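You operate a simulated robot arm through the tools that you are given. There is no shell and no other tool. Be economical: measure what you need, move in short steps, check, and stop when the job is done.

Carry out the task below with a simulated two-armed robot. There is one attempt and no reset: what you move stays moved.

## Task
Lock the mount at the card's angle and stand it on the platform.
Fine: hold the mount still while you work its catch and arm.

Only the result counts: the job must be done as asked and must still hold three seconds after the hand-in. Knocking over, shifting, dropping, spilling or breaking anything else fails it.

## Robot
Two 7-joint arms with two-finger parallel grippers on one trunk, on a base that drives. Base frame: it is fixed to the floor where the robot stands at the start and does not move with it; the origin is under the middle of the robot, x ahead of it, y to its left, z up. Readings come in m, rad, newtons and seconds.
The left shoulder is at the start at [0.07, 0.163, 1.245], the right one opposite. With the tool pointing down near the work surface each hand reaches from about 0.34 to 0.86 m from the robot's upright axis, wherever it stands, measured 20 degrees to its own side. Places, roughly: tilt mount catch [0.5, 0, 0.8]; mount plate [0.5, 0, 0.9]; angle card [0.7, 0.2, 0.8]; top of the steel platform [0.5, 0.8, 0.8]. Payload 3.43 kg a hand.
The TCP of each hand is the grasp point between the finger pads, 0.034 m short of the fingertips. In the tool frame z runs along the fingers and y along their closing line. Largest opening 0.128 m; finger width 0.024, thickness 0.012; the body of the gripper, 0.048 by 0.13 m, starts 0.096 m behind the TCP.
Orientation is told as [roll, pitch, yaw] about the base's x, y, z axes, in that order, counted from this pose: with the fingers straight down and closing along the base's y, the tool's x points along the base's -x, its y along +y and its z along -z.

## Interface
- The arms move only by the tool play_rows. It takes "left_rows", "right_rows" or both (then of equal length, played together; a hand with none holds still); each is a list of rows, each a list of 7 numbers: the finger opening in m, from 0 to 0.128, then the shift along the base's x, y, z in m, then the turn, a rotation vector about the base's x, y, z in rad. In form: [[claw, dx, dy, dz, rx, ry, rz], ...]. A call has 1 to 20 rows; each row shifts and turns the commanded pose from where the row before left it. Each row takes 0.2 s and may step no farther than 0.05 m and 0.15 rad from the row before; otherwise, or with a gripper value out of range, the whole call is refused. A pose out of reach is approached as far as the arm can. The call stops where the force on the tool passes 40 N (or 10 N more than at its start, if that is more) or the arm is blocked; 0.2 s more then pass. The fingers move at their own pace (about 0.153 m/s each) and stop on an object; they squeeze with about 20 N. The grip force told is the motor's: it shows also when the fingers shut on nothing. Time passes only in rows, and 0.2 s behind the last, so rows that do not move let the fingers close. It gives the time, the measured TCP pose, the force on the tool (base axes), the opening and the grip force at its end, in the units of the frame above (readings bear some noise), and new pictures: "views" is both (left out), scene, wrist or none (wrist: the cameras of the hands that moved).
- Cameras (640 x 400 px; columns grow to the right, rows downward): "scene" is now at [0.1179, 0.0497, 1.4517]; the picture's right is [0.52, -0.85, -0.00], its down [-0.65, -0.40, -0.65] and it looks along [0.55, 0.34, -0.76] (base axes); focal length 250 px, centre (320, 200). "left" rides on the left gripper at [0.076, 0.011, -0.16] in its tool frame; the picture's right is [-0.15, 0.99, 0.00], its down [-0.88, -0.13, -0.46] and it looks along [-0.45, -0.07, 0.89] (tool axes); focal length 234 px, centre (320, 200). "right" rides on the right gripper at [0.076, -0.011, -0.16] in its tool frame; the picture's right is [0.15, 0.99, 0.00], its down [-0.88, 0.13, -0.46] and it looks along [-0.45, 0.07, 0.89] (tool axes); focal length 234 px, centre (320, 200).
- lift_body(by): slides the trunk up (or, below 0, down) by that many m; the arms and the scene camera ride with it, the base frame stays. It gives what a move gives, with no picture.
- roll_base(legs): drives the robot by 1 to 6 legs, each [ahead, left, turn to the left] in m, m and rad, along the robot's own axes; the way and the turn of a leg run together, so that a leg with both is an arc; at most 1.5 m and 3.142 rad a leg. The arms and the cameras ride along, it lands a little off, and it stops where it bumps. It gives what a move gives, and a new picture of the scene camera.
- aim_head(pan, tilt): turns the head with the scene camera to pan (to the left, within 1.501 rad either way) and tilt (down, from -0.506 to 1.204), counted from straight ahead of the robot. It gives what a move gives, and a new picture of the scene camera.
- pixel_to_xyz(camera, pixels): there is no depth. For up to 12 entries [column, row, z] of the newest picture of that camera ("zoom" is the newest enlarged one), the place [x, y] in the base frame at which the ray of that pixel passes the height z, good to about 0.002 m, but the place of the scene camera against the robot may be out by one fixed shift of up to 0.012 m in any direction. It takes no simulated time.
- enlarge(camera, box): a new picture of the part [left, top, right, bottom] of that camera's present view, enlarged. It takes no simulated time.
- finish_job(): hands the job in; it is judged then, once.

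Work in short steps. Measure before you move; look again where a grasp or a placing could have gone wrong, and mend it. You have 80 turns and 170 pictures in all, those below and enlarged ones among them. Open the grippers and draw the arms clear of the work before you hand the job in, unless the task says otherwise; then end with one line.

The tools are called after "Call:" by a JSON object that holds its "fn" and its "kwargs". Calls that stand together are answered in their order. play_rows: Moves the arms, as the interface text tells. Its arguments: {"type":"object","properties":{"left_rows":{"type":"array","items":{"type":"array","items":{"type":"number"}}},"right_rows":{"type":"array","items":{"type":"array","items":{"type":"number"}}},"views":{"type":"string","enum":["both","scene","wrist","none"]}},"required":[]} The other tools are called the same way: lift_body (by) slides the trunk up or down; roll_base (legs) drives the base; aim_head (pan, tilt) turns the head that bears the scene camera; pixel_to_xyz (camera, pixels) gives the place at which the rays of pixels pass given heights; enlarge (camera, box) takes an enlarged picture of a part of a camera's view; finish_job () hands the job in.

At the start:

```text
t: 0.0
left_tcp_pos: [0.5608, 0.4548, 1.079]
left_ee_rot: [-0.001, 0.0, 0.001]
left_contact_force: [1.3, 0.4, 0.1]
left_grip_width: 0.1281
left_gripper_force: 0.2
right_tcp_pos: [0.5136, -0.092, 1.067]
right_ee_rot: [0.0, 0.0, -0.001]
right_contact_force: [0.1, 0.1, -0.2]
right_grip_width: 0.1281
right_gripper_force: 0.0
trunk travel left (down, up): [-0.725, 0.215]
robot x, y, heading: [0.0026, -0.0, 0.003]
head pan, tilt: [0.55, 0.866]
```

scene: 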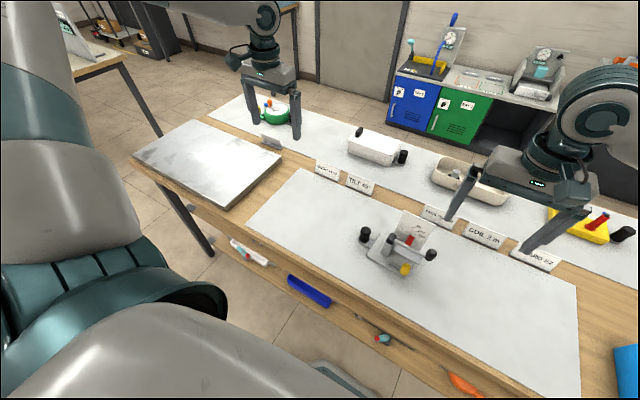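
right: 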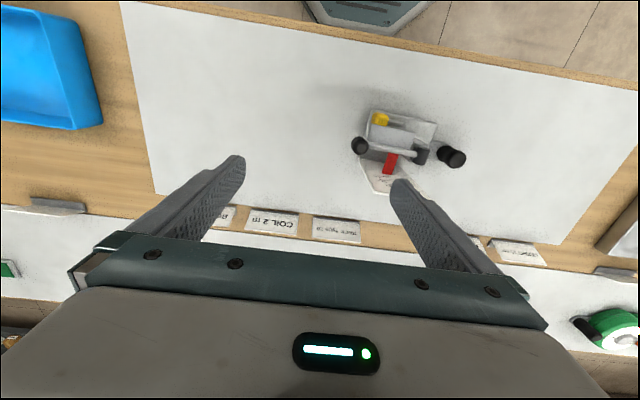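
left: 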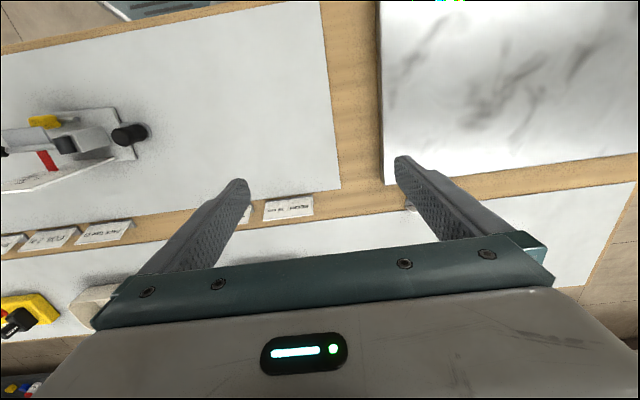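

The mount is around scene (400,245) and cards stand near (360,183). I enlarge both to read the angle and understand the mechanism.

Call:
{"fn": "enlarge", "kwargs": {"camera": "scene", "box": [340, 195, 460, 285]}}

Call:
{"fn": "enlarge", "kwargs": {"camera": "scene", "box": [300, 150, 400, 210]}}

Call:
{"fn": "enlarge", "kwargs": {"camera": "right", "box": [330, 90, 490, 200]}}

Call:
{"fn": "enlarge", "kwargs": {"camera": "left", "box": [0, 90, 160, 200]}}

```text
4.44 times, centred on (400, 240) of scene
```

zoom: 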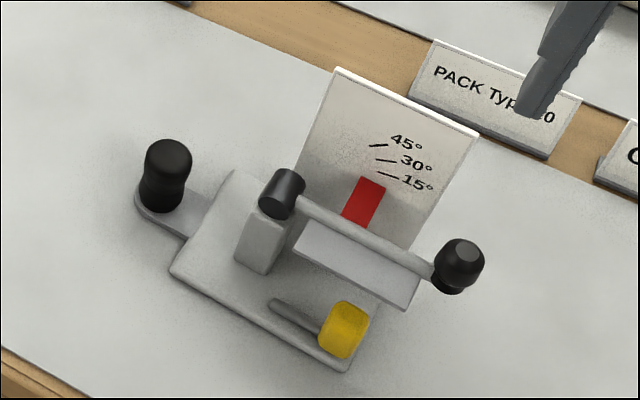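

```text
6.40 times, centred on (350, 180) of scene
```

zoom: 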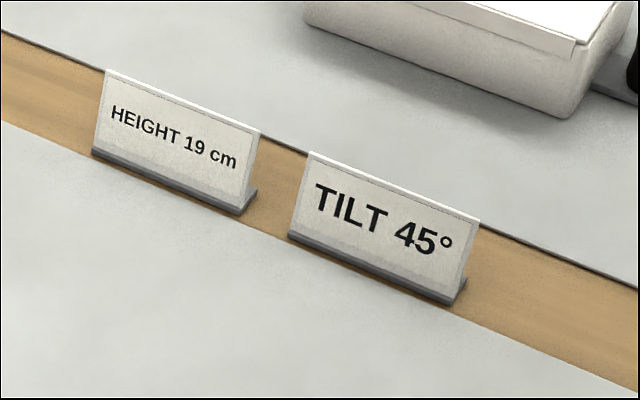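

```text
3.64 times, centred on (410, 145) of right
```

zoom: 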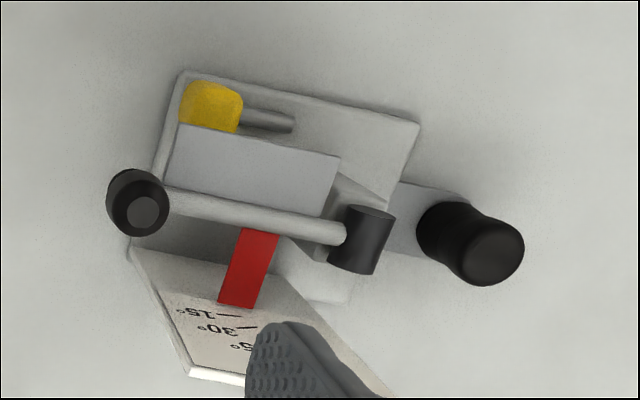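

```text
3.64 times, centred on (80, 145) of left
```

zoom: 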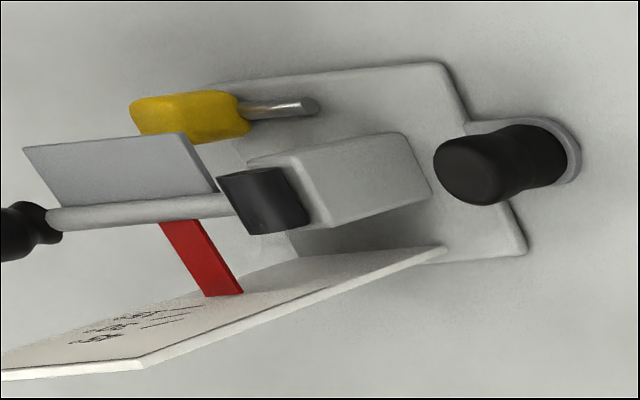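

The card says TILT 45°. I triangulate the main points (handle, yellow catch, knob) between the wrist and scene views.

Call:
{"fn": "pixel_to_xyz", "kwargs": {"camera": "scene", "pixels": [[366, 230, 0.85], [366, 230, 0.9], [405, 269, 0.83], [405, 269, 0.86], [431, 254, 0.85], [431, 254, 0.9], [392, 238, 0.85], [392, 238, 0.9], [367, 256, 0.81], [406, 278, 0.81], [352, 184, 0.82], [381, 217, 0.81]]}}

Call:
{"fn": "pixel_to_xyz", "kwargs": {"camera": "right", "pixels": [[457, 157, 0.85], [457, 157, 0.9], [380, 118, 0.83], [380, 118, 0.86], [360, 146, 0.85], [360, 146, 0.9], [420, 154, 0.85], [420, 154, 0.9], [372, 110, 0.81], [437, 124, 0.81]]}}

Call:
{"fn": "pixel_to_xyz", "kwargs": {"camera": "left", "pixels": [[120, 134, 0.85], [120, 134, 0.9], [45, 122, 0.83], [45, 122, 0.86], [-2, 152, 0.85], [-2, 152, 0.9], [65, 145, 0.85], [65, 145, 0.9]]}}

```text
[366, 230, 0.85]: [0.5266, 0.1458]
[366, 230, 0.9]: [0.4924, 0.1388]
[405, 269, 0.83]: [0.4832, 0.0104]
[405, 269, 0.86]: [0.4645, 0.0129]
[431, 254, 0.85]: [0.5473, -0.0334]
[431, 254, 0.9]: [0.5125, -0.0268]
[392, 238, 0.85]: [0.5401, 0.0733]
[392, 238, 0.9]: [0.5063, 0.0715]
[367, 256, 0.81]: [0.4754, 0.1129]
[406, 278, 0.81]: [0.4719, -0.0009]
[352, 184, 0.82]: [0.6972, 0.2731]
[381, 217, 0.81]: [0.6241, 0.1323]
```

```text
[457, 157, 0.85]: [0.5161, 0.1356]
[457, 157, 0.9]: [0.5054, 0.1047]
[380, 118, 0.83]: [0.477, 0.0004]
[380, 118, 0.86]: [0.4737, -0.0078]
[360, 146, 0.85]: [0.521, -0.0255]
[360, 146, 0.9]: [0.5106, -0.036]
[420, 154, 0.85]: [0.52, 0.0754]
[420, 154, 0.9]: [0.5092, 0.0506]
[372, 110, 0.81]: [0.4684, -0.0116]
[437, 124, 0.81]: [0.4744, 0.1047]
```

```text
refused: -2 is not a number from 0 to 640
```

Need a closer look: I move the right hand back and down a bit above the mount, and left hand similarly leftwards for a second perspective.

Call:
{"fn": "play_rows", "kwargs": {"right_rows": [[0.128, -0.03, 0.02, -0.02, 0, 0, 0], [0.128, -0.03, 0.02, -0.02, 0, 0, 0], [0.128, -0.02, 0.02, -0.02, 0, 0, 0], [0.128, 0, 0.02, -0.01, 0, 0, 0], [0.128, 0, 0, 0, 0, 0, 0]], "left_rows": [[0.128, -0.03, -0.04, -0.02, 0, 0, 0], [0.128, -0.03, -0.04, -0.02, 0, 0, 0], [0.128, -0.03, -0.04, -0.02, 0, 0, 0], [0.128, 0, -0.04, -0.02, 0, 0, 0], [0.128, 0, 0, 0, 0, 0, 0]]}}

```text
refused: row 1 steps farther than a row can; nothing moved
```

Call:
{"fn": "play_rows", "kwargs": {"right_rows": [[0.128, -0.03, 0.02, -0.02, 0, 0, 0], [0.128, -0.03, 0.02, -0.02, 0, 0, 0], [0.128, -0.02, 0.02, -0.02, 0, 0, 0], [0.128, 0, 0.02, -0.01, 0, 0, 0], [0.128, 0, 0, 0, 0, 0, 0]], "left_rows": [[0.128, -0.03, -0.03, -0.02, 0, 0, 0], [0.128, -0.03, -0.03, -0.02, 0, 0, 0], [0.128, -0.03, -0.03, -0.02, 0, 0, 0], [0.128, 0, -0.04, -0.02, 0, 0, 0], [0.128, 0, 0, 0, 0, 0, 0]]}}

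```text
t: 1.2
left_tcp_pos: [0.4723, 0.3201, 0.9988]
left_ee_rot: [-0.002, 0.0, 0.003]
left_contact_force: [0.2, 0.4, 0.3]
left_grip_width: 0.1278
left_gripper_force: 0.1
right_tcp_pos: [0.434, -0.0115, 0.9977]
right_ee_rot: [-0.001, 0.0, 0.0]
right_contact_force: [-0.2, 0.0, 0.6]
right_grip_width: 0.128
right_gripper_force: 0.0
trunk travel left (down, up): [-0.725, 0.215]
robot x, y, heading: [-0.005, -0.0001, 0.003]
head pan, tilt: [0.55, 0.866]
```

scene: 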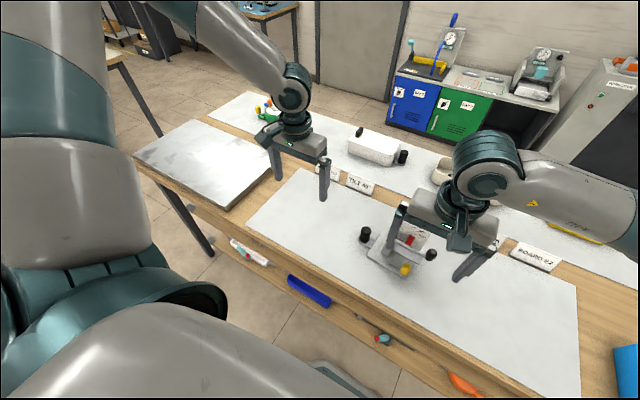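
right: 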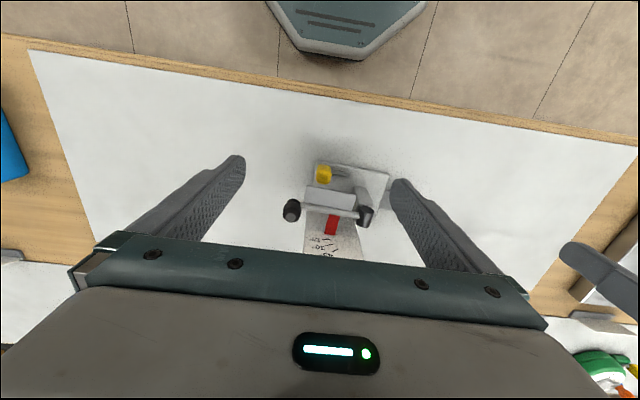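
left: 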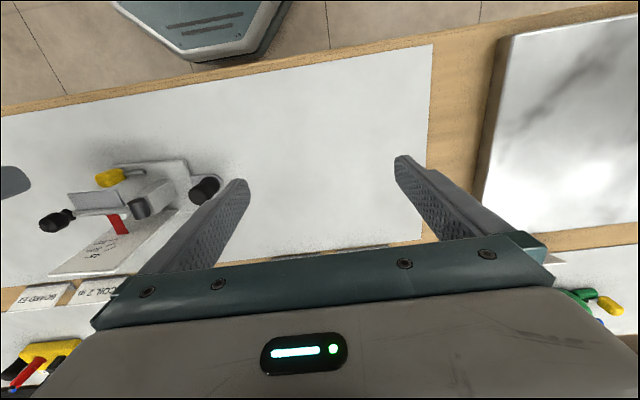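

Both views now see the mount; enlarging.

Call:
{"fn": "enlarge", "kwargs": {"camera": "right", "box": [270, 140, 414, 260]}}

Call:
{"fn": "enlarge", "kwargs": {"camera": "left", "box": [30, 145, 230, 285]}}

Call:
{"fn": "pixel_to_xyz", "kwargs": {"camera": "left", "pixels": [[205, 188, 0.85], [205, 188, 0.88], [109, 178, 0.82], [109, 178, 0.85], [56, 220, 0.85], [56, 220, 0.9], [146, 207, 0.85], [146, 207, 0.9]]}}

Call:
{"fn": "pixel_to_xyz", "kwargs": {"camera": "right", "pixels": [[323, 173, 0.82], [323, 173, 0.85], [291, 210, 0.85], [291, 210, 0.9], [367, 216, 0.85], [367, 216, 0.9]]}}

```text
3.33 times, centred on (342, 200) of right
```

zoom: 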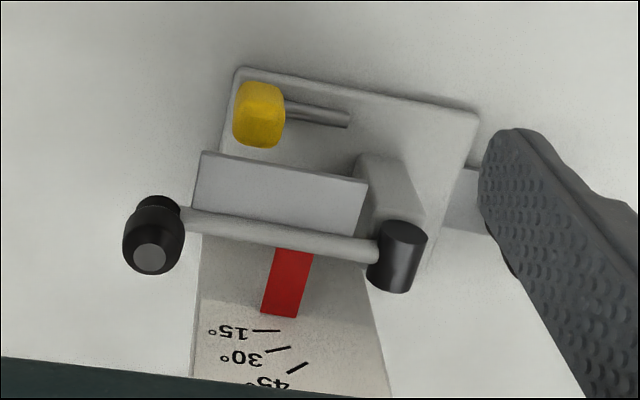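

```text
2.86 times, centred on (130, 215) of left
```

zoom: 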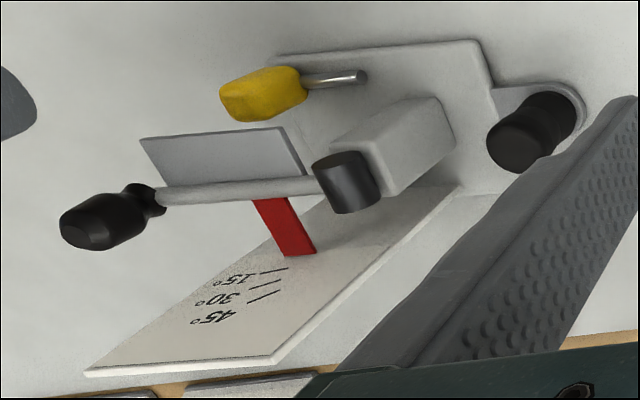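

```text
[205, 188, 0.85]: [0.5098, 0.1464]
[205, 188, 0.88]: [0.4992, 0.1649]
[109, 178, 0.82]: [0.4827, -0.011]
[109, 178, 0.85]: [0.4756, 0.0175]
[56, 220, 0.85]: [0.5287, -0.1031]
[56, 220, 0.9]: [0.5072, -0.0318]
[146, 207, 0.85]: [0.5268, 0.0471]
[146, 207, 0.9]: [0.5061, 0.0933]
```

```text
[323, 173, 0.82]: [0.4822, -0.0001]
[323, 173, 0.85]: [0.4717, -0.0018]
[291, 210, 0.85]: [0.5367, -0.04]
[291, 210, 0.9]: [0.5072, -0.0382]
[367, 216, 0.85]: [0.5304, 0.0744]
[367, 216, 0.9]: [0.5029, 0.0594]
```

Catch appears to be the yellow tab on a thin pin at x≈0.48,y≈0..0.04. I tilt the right hand to look at the mount more horizontally from the front.

Call:
{"fn": "play_rows", "kwargs": {"right_rows": [[0.128, -0.015, 0.005, -0.01, 0, -0.15, 0], [0.128, -0.015, 0.005, -0.01, 0, -0.15, 0], [0.128, -0.015, 0.005, -0.01, 0, -0.15, 0], [0.128, -0.015, 0.005, -0.01, 0, -0.15, 0], [0.128, -0.01, 0.005, -0.01, 0, -0.15, 0], [0.128, 0, 0, 0, 0, 0, 0]], "views": "wrist"}}

Call:
{"fn": "enlarge", "kwargs": {"camera": "right", "box": [260, 140, 420, 260]}}

```text
t: 2.6
left_tcp_pos: [0.475, 0.3176, 0.9996]
left_ee_rot: [0.001, 0.001, 0.0]
left_contact_force: [0.0, 0.2, -0.2]
left_grip_width: 0.1276
left_gripper_force: 0.1
right_tcp_pos: [0.3626, 0.0118, 0.9455]
right_ee_rot: [-0.001, -0.75, -0.002]
right_contact_force: [0.5, 0.5, -0.5]
right_grip_width: 0.1282
right_gripper_force: 0.2
trunk travel left (down, up): [-0.725, 0.215]
robot x, y, heading: [-0.0003, -0.0003, -0.002]
head pan, tilt: [0.55, 0.866]
```

right: 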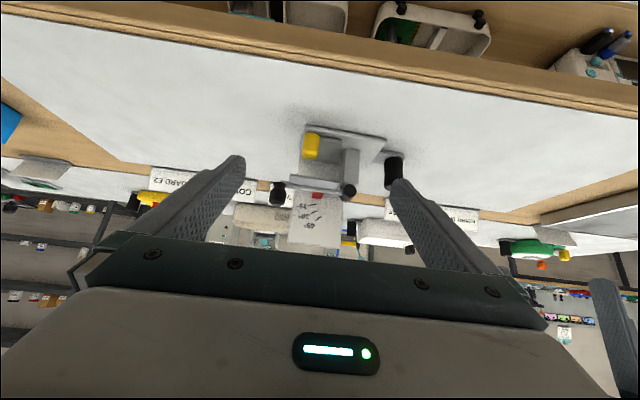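

```text
3.33 times, centred on (340, 200) of right
```

zoom: 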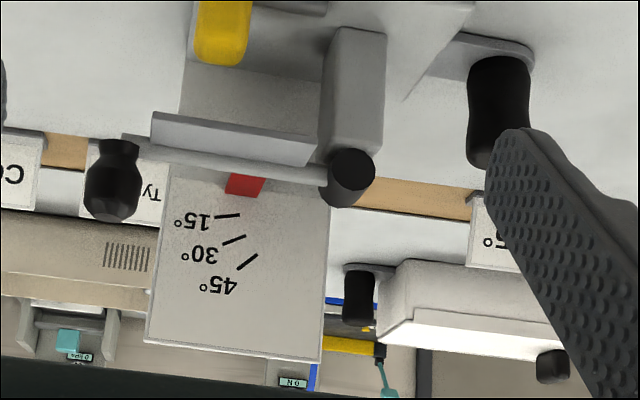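

Call:
{"fn": "enlarge", "kwargs": {"camera": "right", "box": [280, 105, 420, 215]}}

Call:
{"fn": "pixel_to_xyz", "kwargs": {"camera": "right", "pixels": [[311, 146, 0.82], [311, 146, 0.84], [278, 194, 0.88], [278, 194, 0.9], [349, 191, 0.88], [349, 191, 0.9], [394, 158, 0.83], [394, 185, 0.85], [394, 185, 0.87]]}}

```text
3.64 times, centred on (350, 160) of right
```

zoom: 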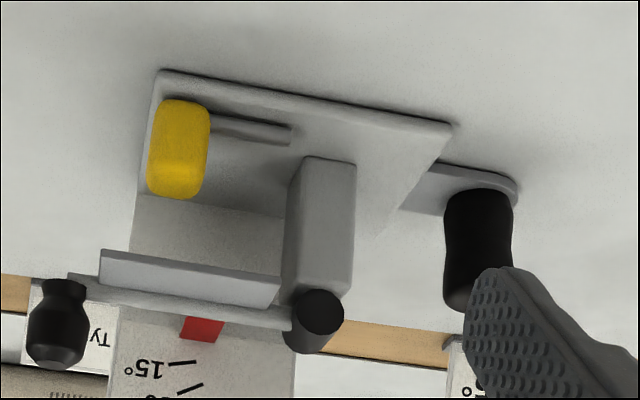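

```text
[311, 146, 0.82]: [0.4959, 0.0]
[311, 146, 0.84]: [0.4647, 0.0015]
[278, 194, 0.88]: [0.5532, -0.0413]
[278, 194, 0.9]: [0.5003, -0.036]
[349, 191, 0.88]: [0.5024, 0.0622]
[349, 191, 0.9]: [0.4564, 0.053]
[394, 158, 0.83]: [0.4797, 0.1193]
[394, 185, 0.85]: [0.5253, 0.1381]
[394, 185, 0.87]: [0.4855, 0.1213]
```

Enlargements look sharp, so I zoom tighter on the catch from three cameras.

Call:
{"fn": "enlarge", "kwargs": {"camera": "right", "box": [300, 120, 350, 160]}}

Call:
{"fn": "enlarge", "kwargs": {"camera": "left", "box": [85, 155, 170, 215]}}

Call:
{"fn": "enlarge", "kwargs": {"camera": "scene", "box": [380, 250, 430, 285]}}

```text
10.00 times, centred on (325, 140) of right
```

zoom: 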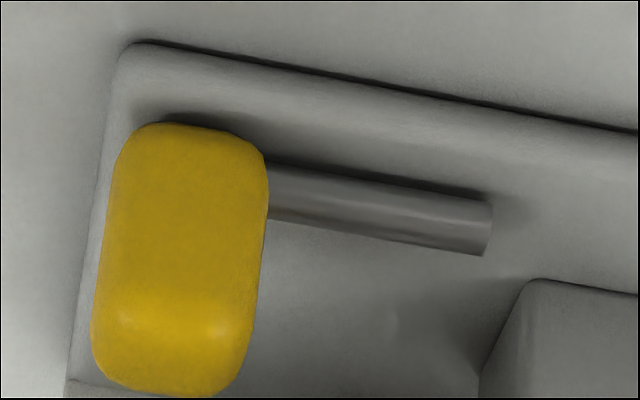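

```text
6.67 times, centred on (128, 185) of left
```

zoom: 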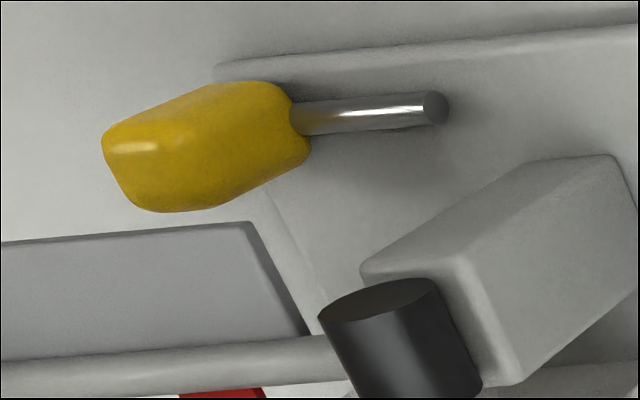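

```text
11.43 times, centred on (405, 268) of scene
```

zoom: 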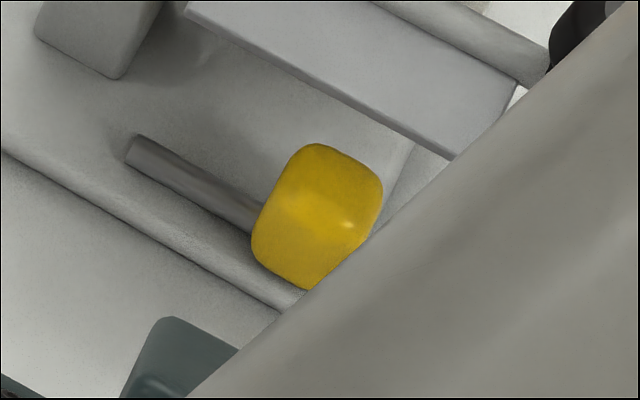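

The catch is a yellow block on a pin; the arm is a rod with knob pivoting about an x-axis hub. First I bring the left hand above the black handle (~(0.514,0.139)) to hold the mount.

Call:
{"fn": "play_rows", "kwargs": {"left_rows": [[0.08, 0.01, -0.045, 0, 0, 0, 0], [0.08, 0.01, -0.045, 0, 0, 0, 0], [0.08, 0.01, -0.045, 0, 0, 0, 0], [0.07, 0.01, -0.043, -0.01, 0, 0, 0], [0.07, 0, 0, -0.03, 0, 0, 0], [0.07, 0, 0, 0, 0, 0, 0]], "views": "both"}}

Call:
{"fn": "enlarge", "kwargs": {"camera": "left", "box": [220, 130, 420, 255]}}

Call:
{"fn": "enlarge", "kwargs": {"camera": "right", "box": [290, 105, 450, 215]}}

```text
t: 4.0
left_tcp_pos: [0.504, 0.1715, 0.9707]
left_ee_rot: [-0.002, -0.001, 0.002]
left_contact_force: [0.2, 0.1, -0.5]
left_grip_width: 0.0702
left_gripper_force: 0.0
left hand out of reach, approached as far as the arm can: row 4, 5
right_tcp_pos: [0.3618, 0.0139, 0.9465]
right_ee_rot: [-0.002, -0.749, 0.0]
right_contact_force: [0.7, -0.7, -0.7]
right_grip_width: 0.1279
right_gripper_force: 0.1
trunk travel left (down, up): [-0.725, 0.215]
robot x, y, heading: [-0.0015, -0.0007, 0.001]
head pan, tilt: [0.55, 0.866]
```

scene: 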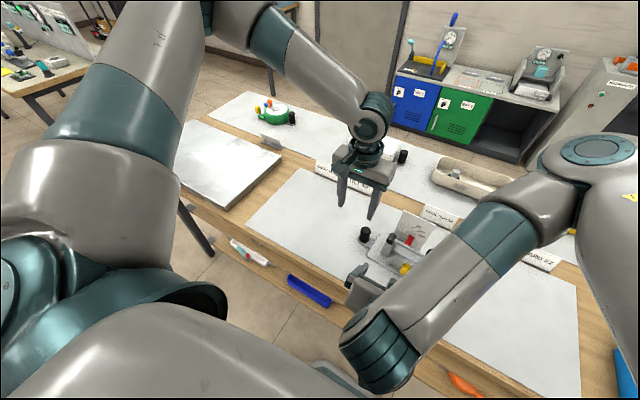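
left: 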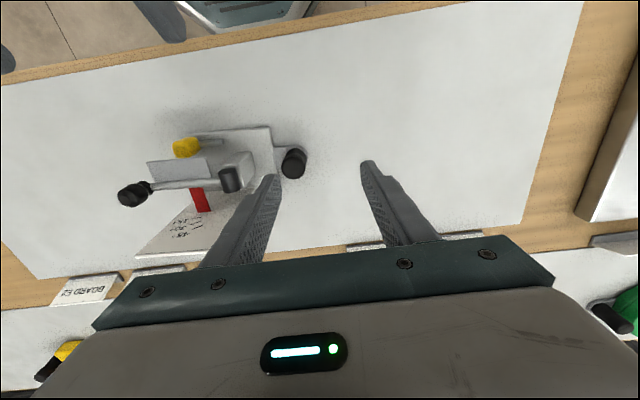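

```text
3.20 times, centred on (320, 192) of left
```

zoom: 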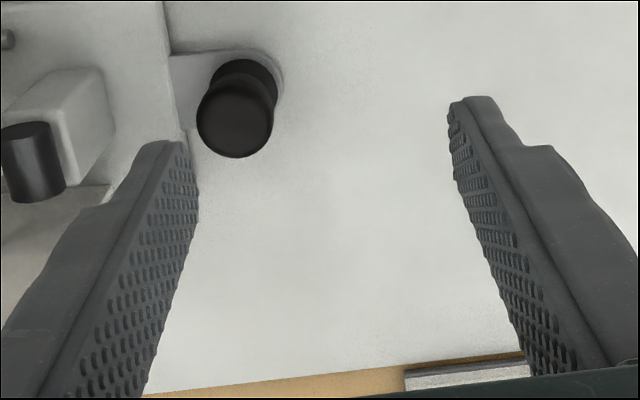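

```text
3.64 times, centred on (370, 160) of right
```

zoom: 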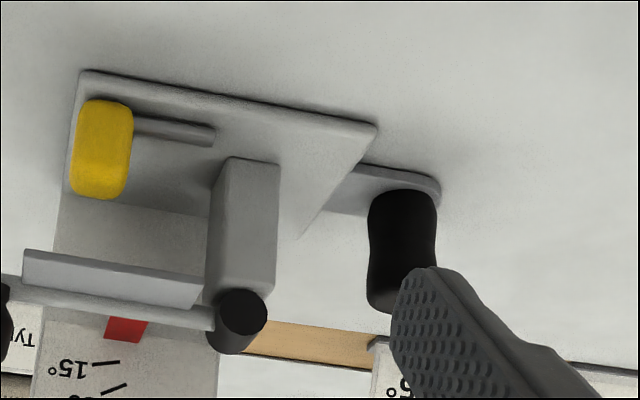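

The left hand stopped short (y=0.1715). I retry the remaining shift in small steps to see whether it's a true limit.

Call:
{"fn": "play_rows", "kwargs": {"left_rows": [[0.07, 0.005, -0.015, 0, 0, 0, 0], [0.07, 0.005, -0.015, 0, 0, 0, 0], [0.07, 0, 0, 0, 0, 0, 0]], "views": "none"}}

```text
t: 4.8
left_tcp_pos: [0.5065, 0.1658, 0.9817]
left_ee_rot: [-0.002, 0.0, 0.003]
left_contact_force: [0.2, 0.6, 0.4]
left_grip_width: 0.0701
left_gripper_force: 0.1
left hand out of reach, approached as far as the arm can: row 1, 2
right_tcp_pos: [0.3608, 0.0135, 0.9475]
right_ee_rot: [-0.002, -0.749, 0.0]
right_contact_force: [0.8, -0.4, -0.7]
right_grip_width: 0.1282
right_gripper_force: 0.1
trunk travel left (down, up): [-0.725, 0.215]
robot x, y, heading: [0.0007, 0.0013, 0.001]
head pan, tilt: [0.55, 0.866]
```

Looks like a cross-body joint limit. I back the base 0.10 m and shift 0.06 m right so the handle lies more to the left arm's own side.

Call:
{"fn": "roll_base", "kwargs": {"legs": [[-0.1, -0.06, 0]]}}

```text
t: 6.0
left_tcp_pos: [0.4068, 0.1064, 0.9825]
left_ee_rot: [-0.006, 0.0, 0.002]
left_contact_force: [0.1, -0.4, 0.7]
left_grip_width: 0.0699
left_gripper_force: 0.1
right_tcp_pos: [0.2633, -0.0444, 0.9469]
right_ee_rot: [-0.004, -0.749, 0.0]
right_contact_force: [-0.1, 0.3, 0.5]
right_grip_width: 0.128
right_gripper_force: 0.0
trunk travel left (down, up): [-0.725, 0.215]
robot x, y, heading: [-0.1012, -0.0587, -0.004]
head pan, tilt: [0.55, 0.866]
```

scene: 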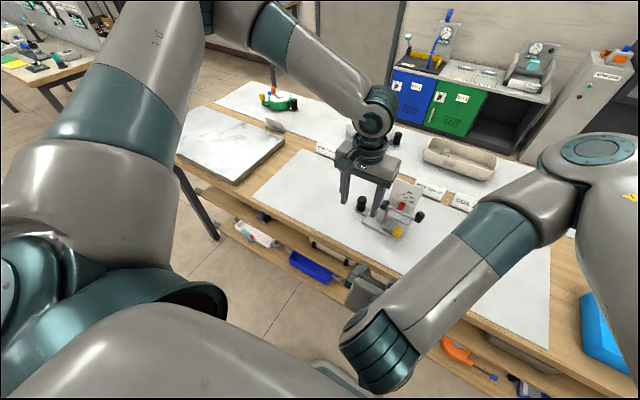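

Move the left hand forward above the handle, staying high.

Call:
{"fn": "play_rows", "kwargs": {"left_rows": [[0.07, 0.035, 0.012, 0, 0, 0, 0], [0.07, 0.036, 0.011, 0, 0, 0, 0], [0.07, 0.036, 0.01, 0, 0, 0, 0], [0.07, 0, 0, -0.03, 0, 0, 0], [0.07, 0, 0, -0.02, 0, 0, 0], [0.07, 0, 0, 0, 0, 0, 0]], "views": "wrist"}}

Call:
{"fn": "enlarge", "kwargs": {"camera": "left", "box": [220, 130, 420, 255]}}

```text
t: 7.4
left_tcp_pos: [0.4934, 0.1706, 0.9506]
left_ee_rot: [-0.004, -0.001, 0.002]
left_contact_force: [0.0, 0.0, 0.7]
left_grip_width: 0.07
left_gripper_force: 0.0
left hand out of reach, approached as far as the arm can: row 2, 3, 4, 5
right_tcp_pos: [0.2614, -0.0448, 0.9463]
right_ee_rot: [-0.002, -0.75, 0.0]
right_contact_force: [-0.3, -0.2, -0.3]
right_grip_width: 0.1279
right_gripper_force: 0.0
trunk travel left (down, up): [-0.725, 0.215]
robot x, y, heading: [-0.0963, -0.0577, -0.006]
head pan, tilt: [0.55, 0.866]
```

left: 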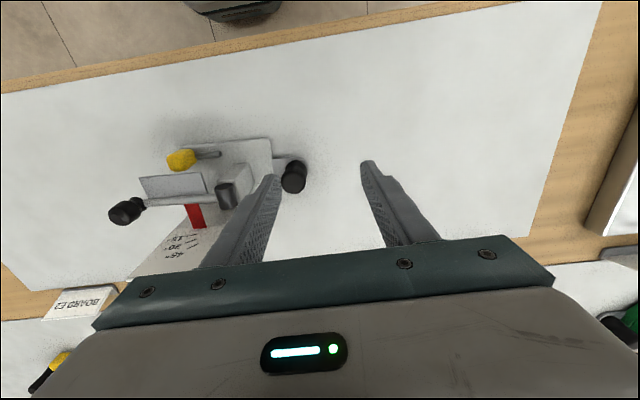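

```text
3.20 times, centred on (320, 192) of left
```

zoom: 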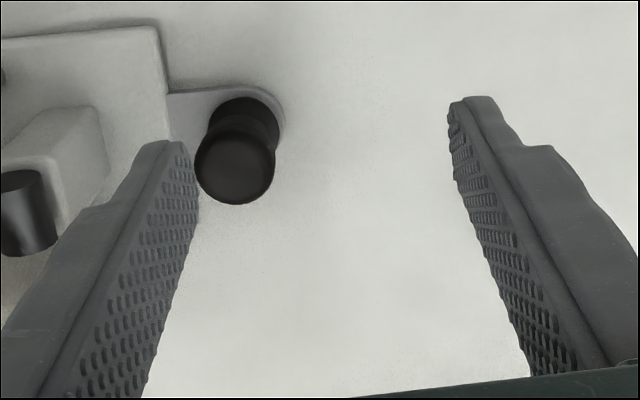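

Position limit persists; possibly a wrist limit. The handle is round, so I try yawing the left hand (−0.45) and moving toward it again.

Call:
{"fn": "play_rows", "kwargs": {"left_rows": [[0.07, 0, 0.0, 0.01, 0, 0, -0.15], [0.07, 0, 0, 0.01, 0, 0, -0.15], [0.07, 0, 0, 0.01, 0, 0, -0.15], [0.07, 0.01, -0.015, 0, 0, 0, 0], [0.07, 0.01, -0.015, 0, 0, 0, 0], [0.07, 0, 0, 0, 0, 0, 0]], "views": "none"}}

```text
t: 8.8
left_tcp_pos: [0.5032, 0.1533, 0.9854]
left_ee_rot: [-0.002, 0.0, -0.448]
left_contact_force: [-0.5, 0.1, 0.2]
left_grip_width: 0.0697
left_gripper_force: 0.0
left hand out of reach, approached as far as the arm can: row 5
right_tcp_pos: [0.2621, -0.0452, 0.9459]
right_ee_rot: [-0.004, -0.749, 0.001]
right_contact_force: [-0.1, -0.7, -0.1]
right_grip_width: 0.1278
right_gripper_force: 0.1
trunk travel left (down, up): [-0.725, 0.215]
robot x, y, heading: [-0.0997, -0.061, -0.001]
head pan, tilt: [0.55, 0.866]
```

Perhaps the limiting thing is proximity to the right hand. I take the right hand away to the right while nudging the left on.

Call:
{"fn": "play_rows", "kwargs": {"right_rows": [[0.128, 0.01, -0.04, 0, 0, 0, 0], [0.128, 0.01, -0.04, 0, 0, 0, 0], [0.128, 0.01, -0.04, 0, 0, 0, 0], [0.128, 0.01, -0.04, 0, 0, 0, 0], [0.128, 0, 0, 0, 0, 0, 0], [0.128, 0, 0, 0, 0, 0, 0], [0.128, 0, 0, 0, 0, 0, 0]], "left_rows": [[0.07, 0, 0, 0, 0, 0, 0], [0.07, 0, 0, 0, 0, 0, 0], [0.07, 0, 0, 0, 0, 0, 0], [0.07, 0, 0, 0, 0, 0, 0], [0.07, 0.005, -0.007, -0.01, 0, 0, 0], [0.07, 0.005, -0.007, -0.02, 0, 0, 0], [0.07, 0, 0, 0, 0, 0, 0]], "views": "none"}}

```text
t: 10.4
left_tcp_pos: [0.4978, 0.1572, 0.9712]
left_ee_rot: [-0.004, -0.001, -0.448]
left_contact_force: [-0.2, 0.2, -0.7]
left_grip_width: 0.0703
left_gripper_force: 0.1
left hand out of reach, approached as far as the arm can: row 5, 6
right_tcp_pos: [0.3503, -0.1512, 0.9073]
right_ee_rot: [-0.003, -0.75, 0.002]
right_contact_force: [-0.4, -0.3, -0.5]
right_grip_width: 0.1281
right_gripper_force: 0.0
right hand out of reach, approached as far as the arm can: row 1, 2, 3, 4
trunk travel left (down, up): [-0.725, 0.215]
robot x, y, heading: [-0.1023, -0.0583, 0.001]
head pan, tilt: [0.55, 0.866]
```

Lower z seems to worsen the limit, so I raise both hands 0.14 and move over the handle; if fine, I'll lower the trunk.

Call:
{"fn": "play_rows", "kwargs": {"left_rows": [[0.07, 0, 0, 0.04, 0, 0, 0], [0.07, 0, 0, 0.04, 0, 0, 0], [0.07, 0, 0, 0.04, 0, 0, 0], [0.07, 0, 0, 0.03, 0, 0, 0], [0.07, 0.008, -0.009, 0, 0, 0, 0], [0.07, 0.008, -0.009, 0, 0, 0, 0], [0.07, 0, 0, 0, 0, 0, 0]], "right_rows": [[0.128, -0.02, -0.01, 0.03, 0, 0, 0], [0.128, -0.02, -0.01, 0.03, 0, 0, 0], [0.128, 0, -0.01, 0.04, 0, 0, 0], [0.128, 0, -0.01, 0.04, 0, 0, 0], [0.128, 0, 0, 0.04, 0, 0, 0], [0.128, 0, 0, 0, 0, 0, 0], [0.128, 0, 0, 0, 0, 0, 0]], "views": "scene"}}

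```text
t: 12.0
left_tcp_pos: [0.5135, 0.14, 1.1204]
left_ee_rot: [0.0, -0.001, -0.447]
left_contact_force: [0.6, 0.3, 0.1]
left_grip_width: 0.07
left_gripper_force: 0.1
right_tcp_pos: [0.3925, -0.1308, 1.0444]
right_ee_rot: [-0.007, -0.748, 0.0]
right_contact_force: [0.8, -0.2, 0.4]
right_grip_width: 0.1281
right_gripper_force: 0.1
right hand out of reach, approached as far as the arm can: row 1, 2, 3, 4, 5
trunk travel left (down, up): [-0.725, 0.215]
robot x, y, heading: [-0.1002, -0.0563, 0.001]
head pan, tilt: [0.55, 0.866]
```

scene: 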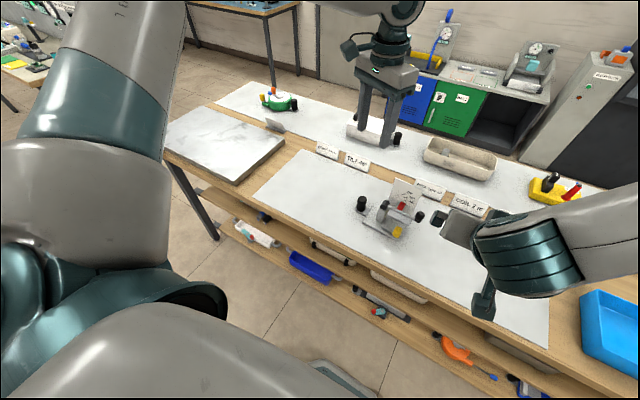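

Left reached at z=1.12, confirming. I un-pitch the right hand and raise it before lowering the trunk.

Call:
{"fn": "play_rows", "kwargs": {"right_rows": [[0.128, 0, -0.02, 0.03, 0, 0.15, 0], [0.128, 0, -0.02, 0.03, 0, 0.15, 0], [0.128, 0, -0.02, 0.03, 0, 0.15, 0], [0.128, 0, -0.02, 0.02, 0, 0.15, 0], [0.128, 0, 0, 0, 0, 0.15, 0], [0.128, 0, 0, 0, 0, 0, 0]], "views": "none"}}

Call:
{"fn": "lift_body", "kwargs": {"by": -0.18}}

```text
t: 13.4
left_tcp_pos: [0.5135, 0.1389, 1.1192]
left_ee_rot: [-0.001, -0.002, -0.449]
left_contact_force: [-0.3, -0.4, 0.8]
left_grip_width: 0.0702
left_gripper_force: 0.1
right_tcp_pos: [0.3939, -0.2114, 1.1571]
right_ee_rot: [-0.004, 0.003, 0.002]
right_contact_force: [-0.2, 0.4, 0.1]
right_grip_width: 0.1279
right_gripper_force: 0.1
trunk travel left (down, up): [-0.725, 0.215]
robot x, y, heading: [-0.1036, -0.0582, -0.003]
head pan, tilt: [0.55, 0.866]
```

```text
t: 15.4
left_tcp_pos: [0.5145, 0.1395, 0.94]
left_ee_rot: [-0.002, 0.0, -0.45]
left_contact_force: [1.0, -0.4, -0.2]
left_grip_width: 0.0698
left_gripper_force: 0.0
right_tcp_pos: [0.392, -0.2113, 0.9759]
right_ee_rot: [-0.003, -0.001, 0.0]
right_contact_force: [-0.7, -0.1, -0.4]
right_grip_width: 0.1279
right_gripper_force: 0.0
trunk travel left (down, up): [-0.545, 0.395]
robot x, y, heading: [-0.1005, -0.06, 0.002]
head pan, tilt: [0.55, 0.866]
```

Now yaw the left back toward 0 and view.

Call:
{"fn": "play_rows", "kwargs": {"left_rows": [[0.07, 0, 0, 0, 0, 0, 0.15], [0.07, 0, 0, 0, 0, 0, 0.15], [0.07, 0, 0, 0, 0, 0, 0.15], [0.07, 0, 0, 0, 0, 0, 0]], "views": "both"}}

Call:
{"fn": "enlarge", "kwargs": {"camera": "left", "box": [220, 130, 420, 255]}}

Call:
{"fn": "enlarge", "kwargs": {"camera": "scene", "box": [330, 170, 440, 240]}}

```text
t: 16.4
left_tcp_pos: [0.5146, 0.1401, 0.9392]
left_ee_rot: [-0.001, 0.001, 0.003]
left_contact_force: [-1.0, 0.3, 0.2]
left_grip_width: 0.0697
left_gripper_force: 0.0
right_tcp_pos: [0.3938, -0.2123, 0.9767]
right_ee_rot: [-0.004, 0.0, -0.001]
right_contact_force: [-0.1, 0.2, 0.1]
right_grip_width: 0.1279
right_gripper_force: 0.0
trunk travel left (down, up): [-0.545, 0.395]
robot x, y, heading: [-0.1012, -0.0576, 0.001]
head pan, tilt: [0.55, 0.866]
```

scene: 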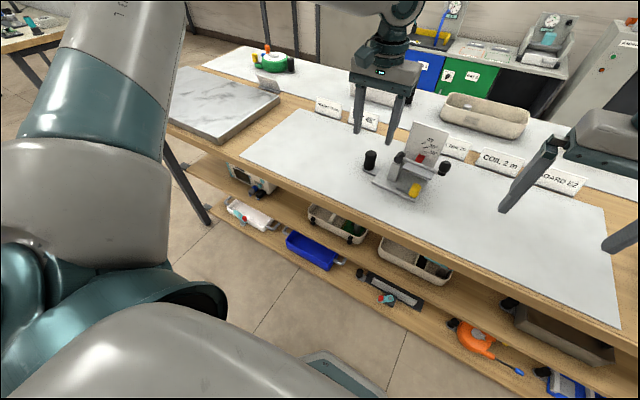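
left: 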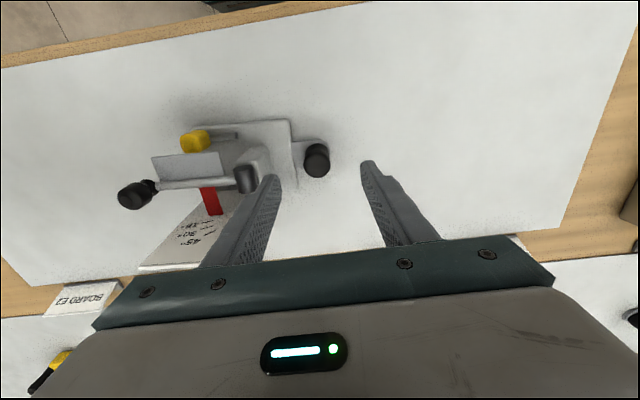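

```text
3.20 times, centred on (320, 192) of left
```

zoom: 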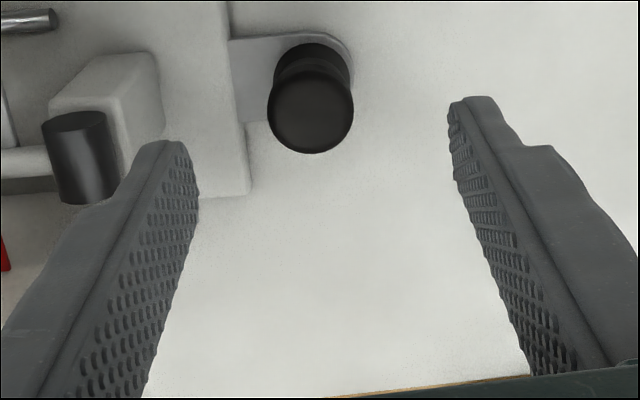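

```text
5.71 times, centred on (385, 205) of scene
```

zoom: 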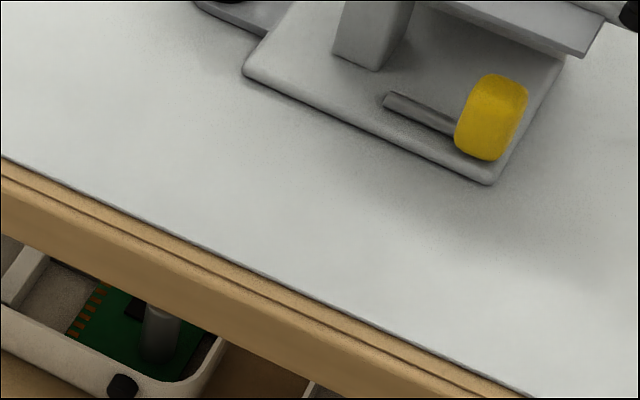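

Handle top at left (317,164); locate it and measure platform points too.

Call:
{"fn": "pixel_to_xyz", "kwargs": {"camera": "left", "pixels": [[317, 164, 0.85], [317, 164, 0.86], [317, 164, 0.87]]}}

Call:
{"fn": "pixel_to_xyz", "kwargs": {"camera": "scene", "pixels": [[371, 153, 0.85], [371, 153, 0.86], [371, 153, 0.87], [371, 169, 0.82], [414, 190, 0.83], [399, 158, 0.89], [399, 158, 0.91], [443, 168, 0.89], [443, 168, 0.91], [279, 96, 0.84], [222, 138, 0.84], [175, 68, 0.84]]}}

Call:
{"fn": "enlarge", "kwargs": {"camera": "scene", "box": [355, 120, 465, 205]}}

```text
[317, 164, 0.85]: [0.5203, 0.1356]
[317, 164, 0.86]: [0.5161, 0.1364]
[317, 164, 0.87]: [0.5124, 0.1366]
```

```text
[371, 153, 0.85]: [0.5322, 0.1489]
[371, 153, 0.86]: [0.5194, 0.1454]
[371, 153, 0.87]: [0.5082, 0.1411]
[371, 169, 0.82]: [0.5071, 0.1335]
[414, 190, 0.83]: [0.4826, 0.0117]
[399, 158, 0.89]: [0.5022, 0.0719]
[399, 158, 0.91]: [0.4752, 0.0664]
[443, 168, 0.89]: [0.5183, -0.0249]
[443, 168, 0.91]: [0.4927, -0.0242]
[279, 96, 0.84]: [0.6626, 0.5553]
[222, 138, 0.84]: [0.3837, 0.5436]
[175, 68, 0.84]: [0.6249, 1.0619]
```

```text
4.71 times, centred on (410, 162) of scene
```

zoom: 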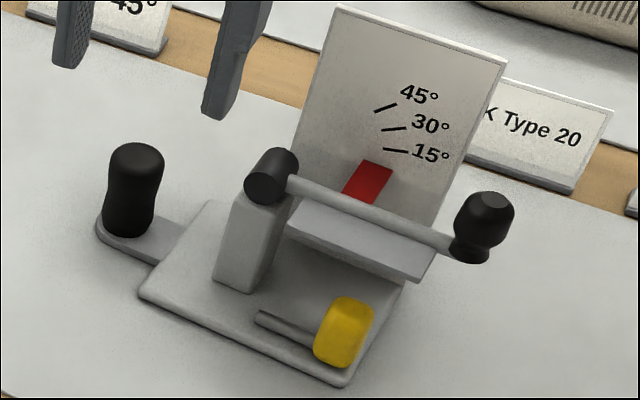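

Handle at about (0.514,0.137), top ≈0.863. Descend the left hand around it to z≈0.857 (open 0.07).

Call:
{"fn": "play_rows", "kwargs": {"left_rows": [[0.07, 0, -0.002, -0.03, 0, 0, 0], [0.07, 0, -0.001, -0.03, 0, 0, 0], [0.07, 0, 0, -0.022, 0, 0, 0], [0.07, 0, 0, 0, 0, 0, 0]], "views": "scene"}}

Call:
{"fn": "enlarge", "kwargs": {"camera": "scene", "box": [335, 110, 455, 205]}}

Call:
{"fn": "enlarge", "kwargs": {"camera": "left", "box": [220, 90, 420, 215]}}

```text
t: 17.4
left_tcp_pos: [0.5137, 0.1342, 0.8569]
left_ee_rot: [-0.003, -0.002, 0.002]
left_contact_force: [0.0, -0.3, 0.4]
left_grip_width: 0.0698
left_gripper_force: 0.2
right_tcp_pos: [0.3921, -0.2111, 0.9768]
right_ee_rot: [-0.004, 0.001, 0.001]
right_contact_force: [0.0, 0.7, -0.9]
right_grip_width: 0.1282
right_gripper_force: 0.0
trunk travel left (down, up): [-0.545, 0.395]
robot x, y, heading: [-0.1004, -0.0604, -0.005]
head pan, tilt: [0.55, 0.866]
```

scene: 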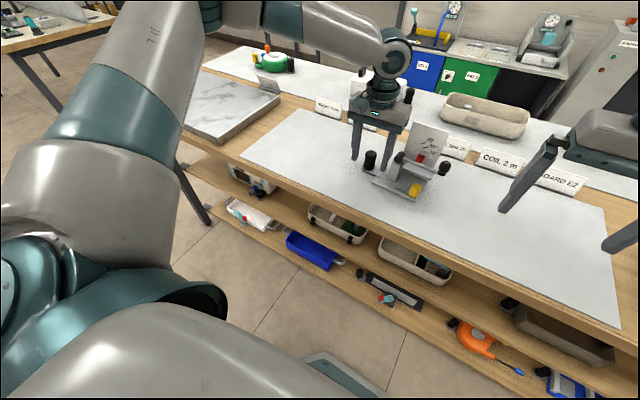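

```text
4.21 times, centred on (395, 158) of scene
```

zoom: 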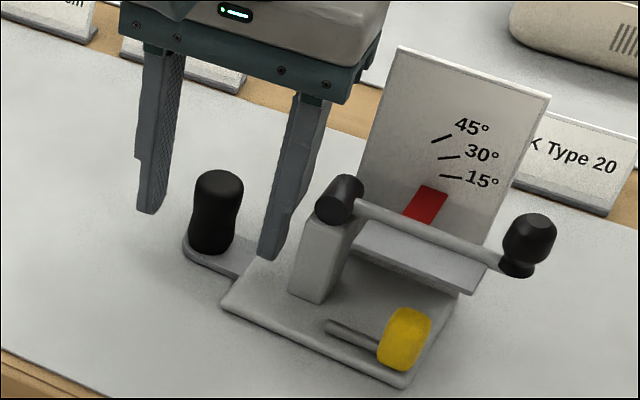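

```text
3.20 times, centred on (320, 152) of left
```

zoom: 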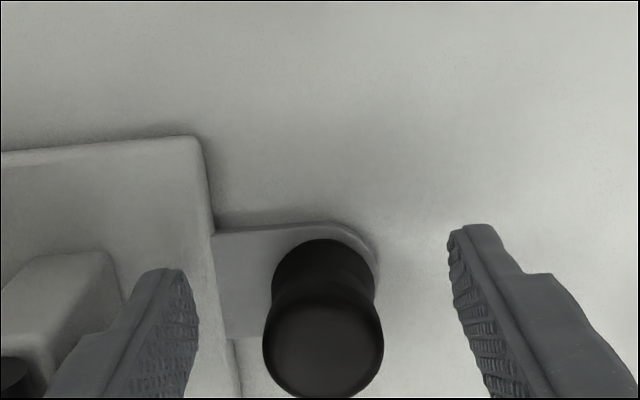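

Fingers straddle the handle. Check its x centre from the left picture once more before closing.

Call:
{"fn": "pixel_to_xyz", "kwargs": {"camera": "left", "pixels": [[321, 175, 0.825], [321, 193, 0.863], [321, 193, 0.868], [303, 190, 0.863], [339, 190, 0.863]]}}

```text
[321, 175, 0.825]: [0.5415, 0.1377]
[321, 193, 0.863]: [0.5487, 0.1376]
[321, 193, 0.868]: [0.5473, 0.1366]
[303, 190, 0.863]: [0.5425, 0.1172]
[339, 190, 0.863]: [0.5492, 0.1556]
```

The "left" frame may be stale; use the zoom camera mapping instead.

Call:
{"fn": "pixel_to_xyz", "kwargs": {"camera": "zoom", "pixels": [[323, 275, 0.825], [323, 330, 0.863], [323, 330, 0.855], [265, 330, 0.863], [383, 330, 0.863]]}}

```text
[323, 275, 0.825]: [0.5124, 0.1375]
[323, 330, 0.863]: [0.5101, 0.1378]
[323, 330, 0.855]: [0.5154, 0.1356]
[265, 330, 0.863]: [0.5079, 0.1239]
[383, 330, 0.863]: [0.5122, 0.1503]
```

Handle centre (0.512,0.1377); nudge +3 mm in y and close.

Call:
{"fn": "play_rows", "kwargs": {"left_rows": [[0.06, -0.001, 0.003, 0, 0, 0, 0], [0.04, 0, 0, 0, 0, 0, 0], [0.02, 0, 0, 0, 0, 0, 0], [0.015, 0, 0, 0, 0, 0, 0], [0.015, 0, 0, 0, 0, 0, 0]], "views": "none"}}

Call:
{"fn": "enlarge", "kwargs": {"camera": "scene", "box": [335, 110, 455, 205]}}

```text
t: 18.6
left_tcp_pos: [0.5124, 0.1366, 0.8568]
left_ee_rot: [-0.002, -0.001, 0.002]
left_contact_force: [-1.1, 0.3, 0.1]
left_grip_width: 0.0293
left_gripper_force: 20.1
right_tcp_pos: [0.3936, -0.2112, 0.9768]
right_ee_rot: [-0.002, 0.0, 0.0]
right_contact_force: [0.1, -0.6, -0.2]
right_grip_width: 0.128
right_gripper_force: 0.0
trunk travel left (down, up): [-0.545, 0.395]
robot x, y, heading: [-0.0986, -0.06, -0.002]
head pan, tilt: [0.55, 0.866]
```

```text
4.21 times, centred on (395, 158) of scene
```

zoom: 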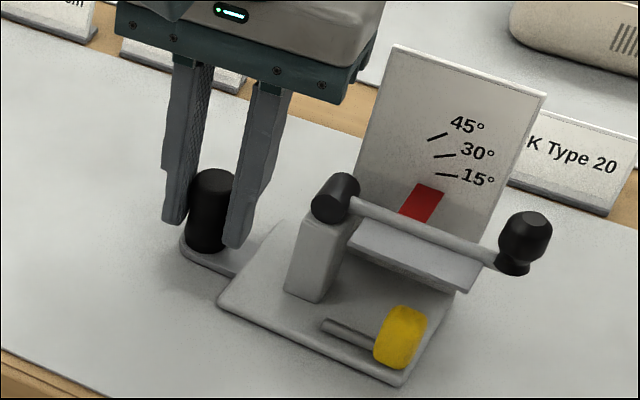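

Handle is gripped (0.029 m, 20 N). Measure the catch's coordinates precisely with the zoom.

Call:
{"fn": "pixel_to_xyz", "kwargs": {"camera": "zoom", "pixels": [[402, 318, 0.85], [390, 360, 0.825], [325, 326, 0.825], [400, 385, 0.811], [220, 305, 0.811], [453, 290, 0.811], [350, 255, 0.885], [475, 290, 0.885], [345, 195, 0.895], [525, 225, 0.91], [512, 270, 0.885], [455, 255, 0.89]]}}

Call:
{"fn": "enlarge", "kwargs": {"camera": "left", "box": [100, 90, 300, 215]}}

```text
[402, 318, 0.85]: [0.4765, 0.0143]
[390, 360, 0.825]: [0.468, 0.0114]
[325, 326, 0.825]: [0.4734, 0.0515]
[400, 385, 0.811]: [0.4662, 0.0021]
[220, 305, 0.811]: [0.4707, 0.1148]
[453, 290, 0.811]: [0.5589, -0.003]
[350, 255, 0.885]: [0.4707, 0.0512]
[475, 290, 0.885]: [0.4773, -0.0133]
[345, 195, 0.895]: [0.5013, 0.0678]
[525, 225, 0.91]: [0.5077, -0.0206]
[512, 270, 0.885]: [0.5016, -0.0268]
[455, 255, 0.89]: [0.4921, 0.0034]
```

```text
3.20 times, centred on (200, 152) of left
```

zoom: 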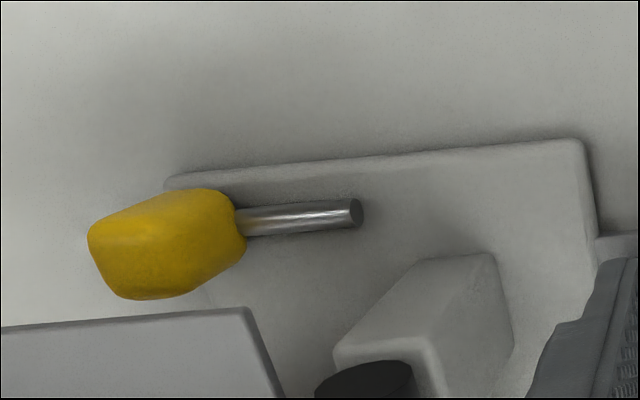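

Bring the right hand to a pre-grasp in front of and above the catch, pitched −0.5, partially open.

Call:
{"fn": "play_rows", "kwargs": {"right_rows": [[0.08, 0, 0.04, 0, 0, -0.1, 0], [0.08, 0, 0.04, 0, 0, -0.1, 0], [0.07, 0, 0.045, -0.01, 0, -0.1, 0], [0.06, 0.01, 0.045, -0.01, 0, -0.1, 0], [0.05, 0.01, 0.043, -0.02, 0, -0.1, 0], [0.05, 0, 0, 0, 0, 0, 0]], "views": "both"}}

Call:
{"fn": "enlarge", "kwargs": {"camera": "right", "box": [240, 100, 400, 210]}}

```text
t: 20.0
left_tcp_pos: [0.5121, 0.1364, 0.8572]
left_ee_rot: [-0.002, 0.0, 0.003]
left_contact_force: [0.0, -0.2, 0.2]
left_grip_width: 0.0294
left_gripper_force: 19.9
right_tcp_pos: [0.4123, 0.0043, 0.9384]
right_ee_rot: [-0.001, -0.502, -0.002]
right_contact_force: [0.3, 0.0, 0.0]
right_grip_width: 0.0499
right_gripper_force: 0.1
trunk travel left (down, up): [-0.545, 0.395]
robot x, y, heading: [-0.0978, -0.0577, -0.004]
head pan, tilt: [0.55, 0.866]
```

scene: 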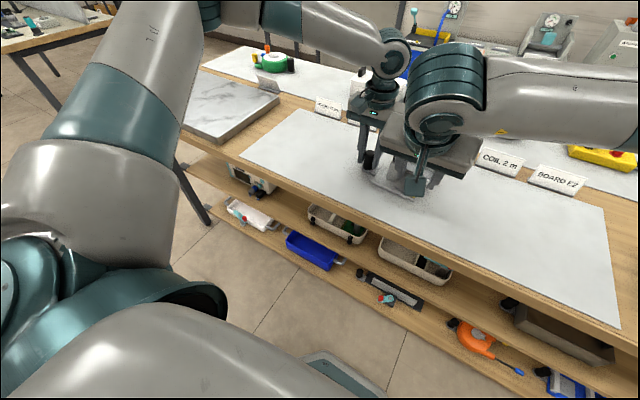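
right: 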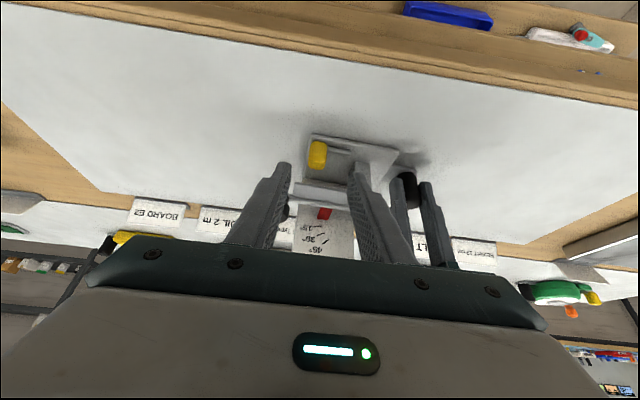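

```text
3.64 times, centred on (320, 155) of right
```

zoom: 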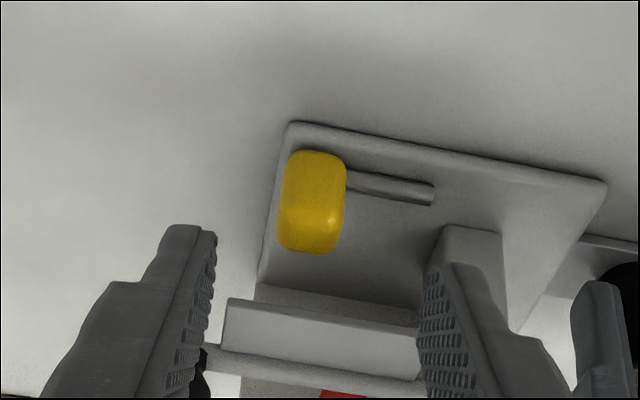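

Call:
{"fn": "pixel_to_xyz", "kwargs": {"camera": "zoom", "pixels": [[312, 240, 0.85], [312, 160, 0.82], [283, 180, 0.825], [345, 180, 0.825], [433, 193, 0.825], [350, 180, 0.825], [285, 125, 0.811], [607, 182, 0.811], [230, 300, 0.89], [420, 325, 0.89], [425, 372, 0.89]]}}

```text
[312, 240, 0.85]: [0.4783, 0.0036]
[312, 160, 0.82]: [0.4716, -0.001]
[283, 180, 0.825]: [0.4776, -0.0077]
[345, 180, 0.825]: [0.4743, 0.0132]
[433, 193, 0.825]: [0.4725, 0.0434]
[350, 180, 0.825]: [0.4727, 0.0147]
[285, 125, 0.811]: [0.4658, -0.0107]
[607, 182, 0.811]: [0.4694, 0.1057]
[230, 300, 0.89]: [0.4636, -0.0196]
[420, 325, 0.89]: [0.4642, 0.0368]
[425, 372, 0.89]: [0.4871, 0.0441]
```

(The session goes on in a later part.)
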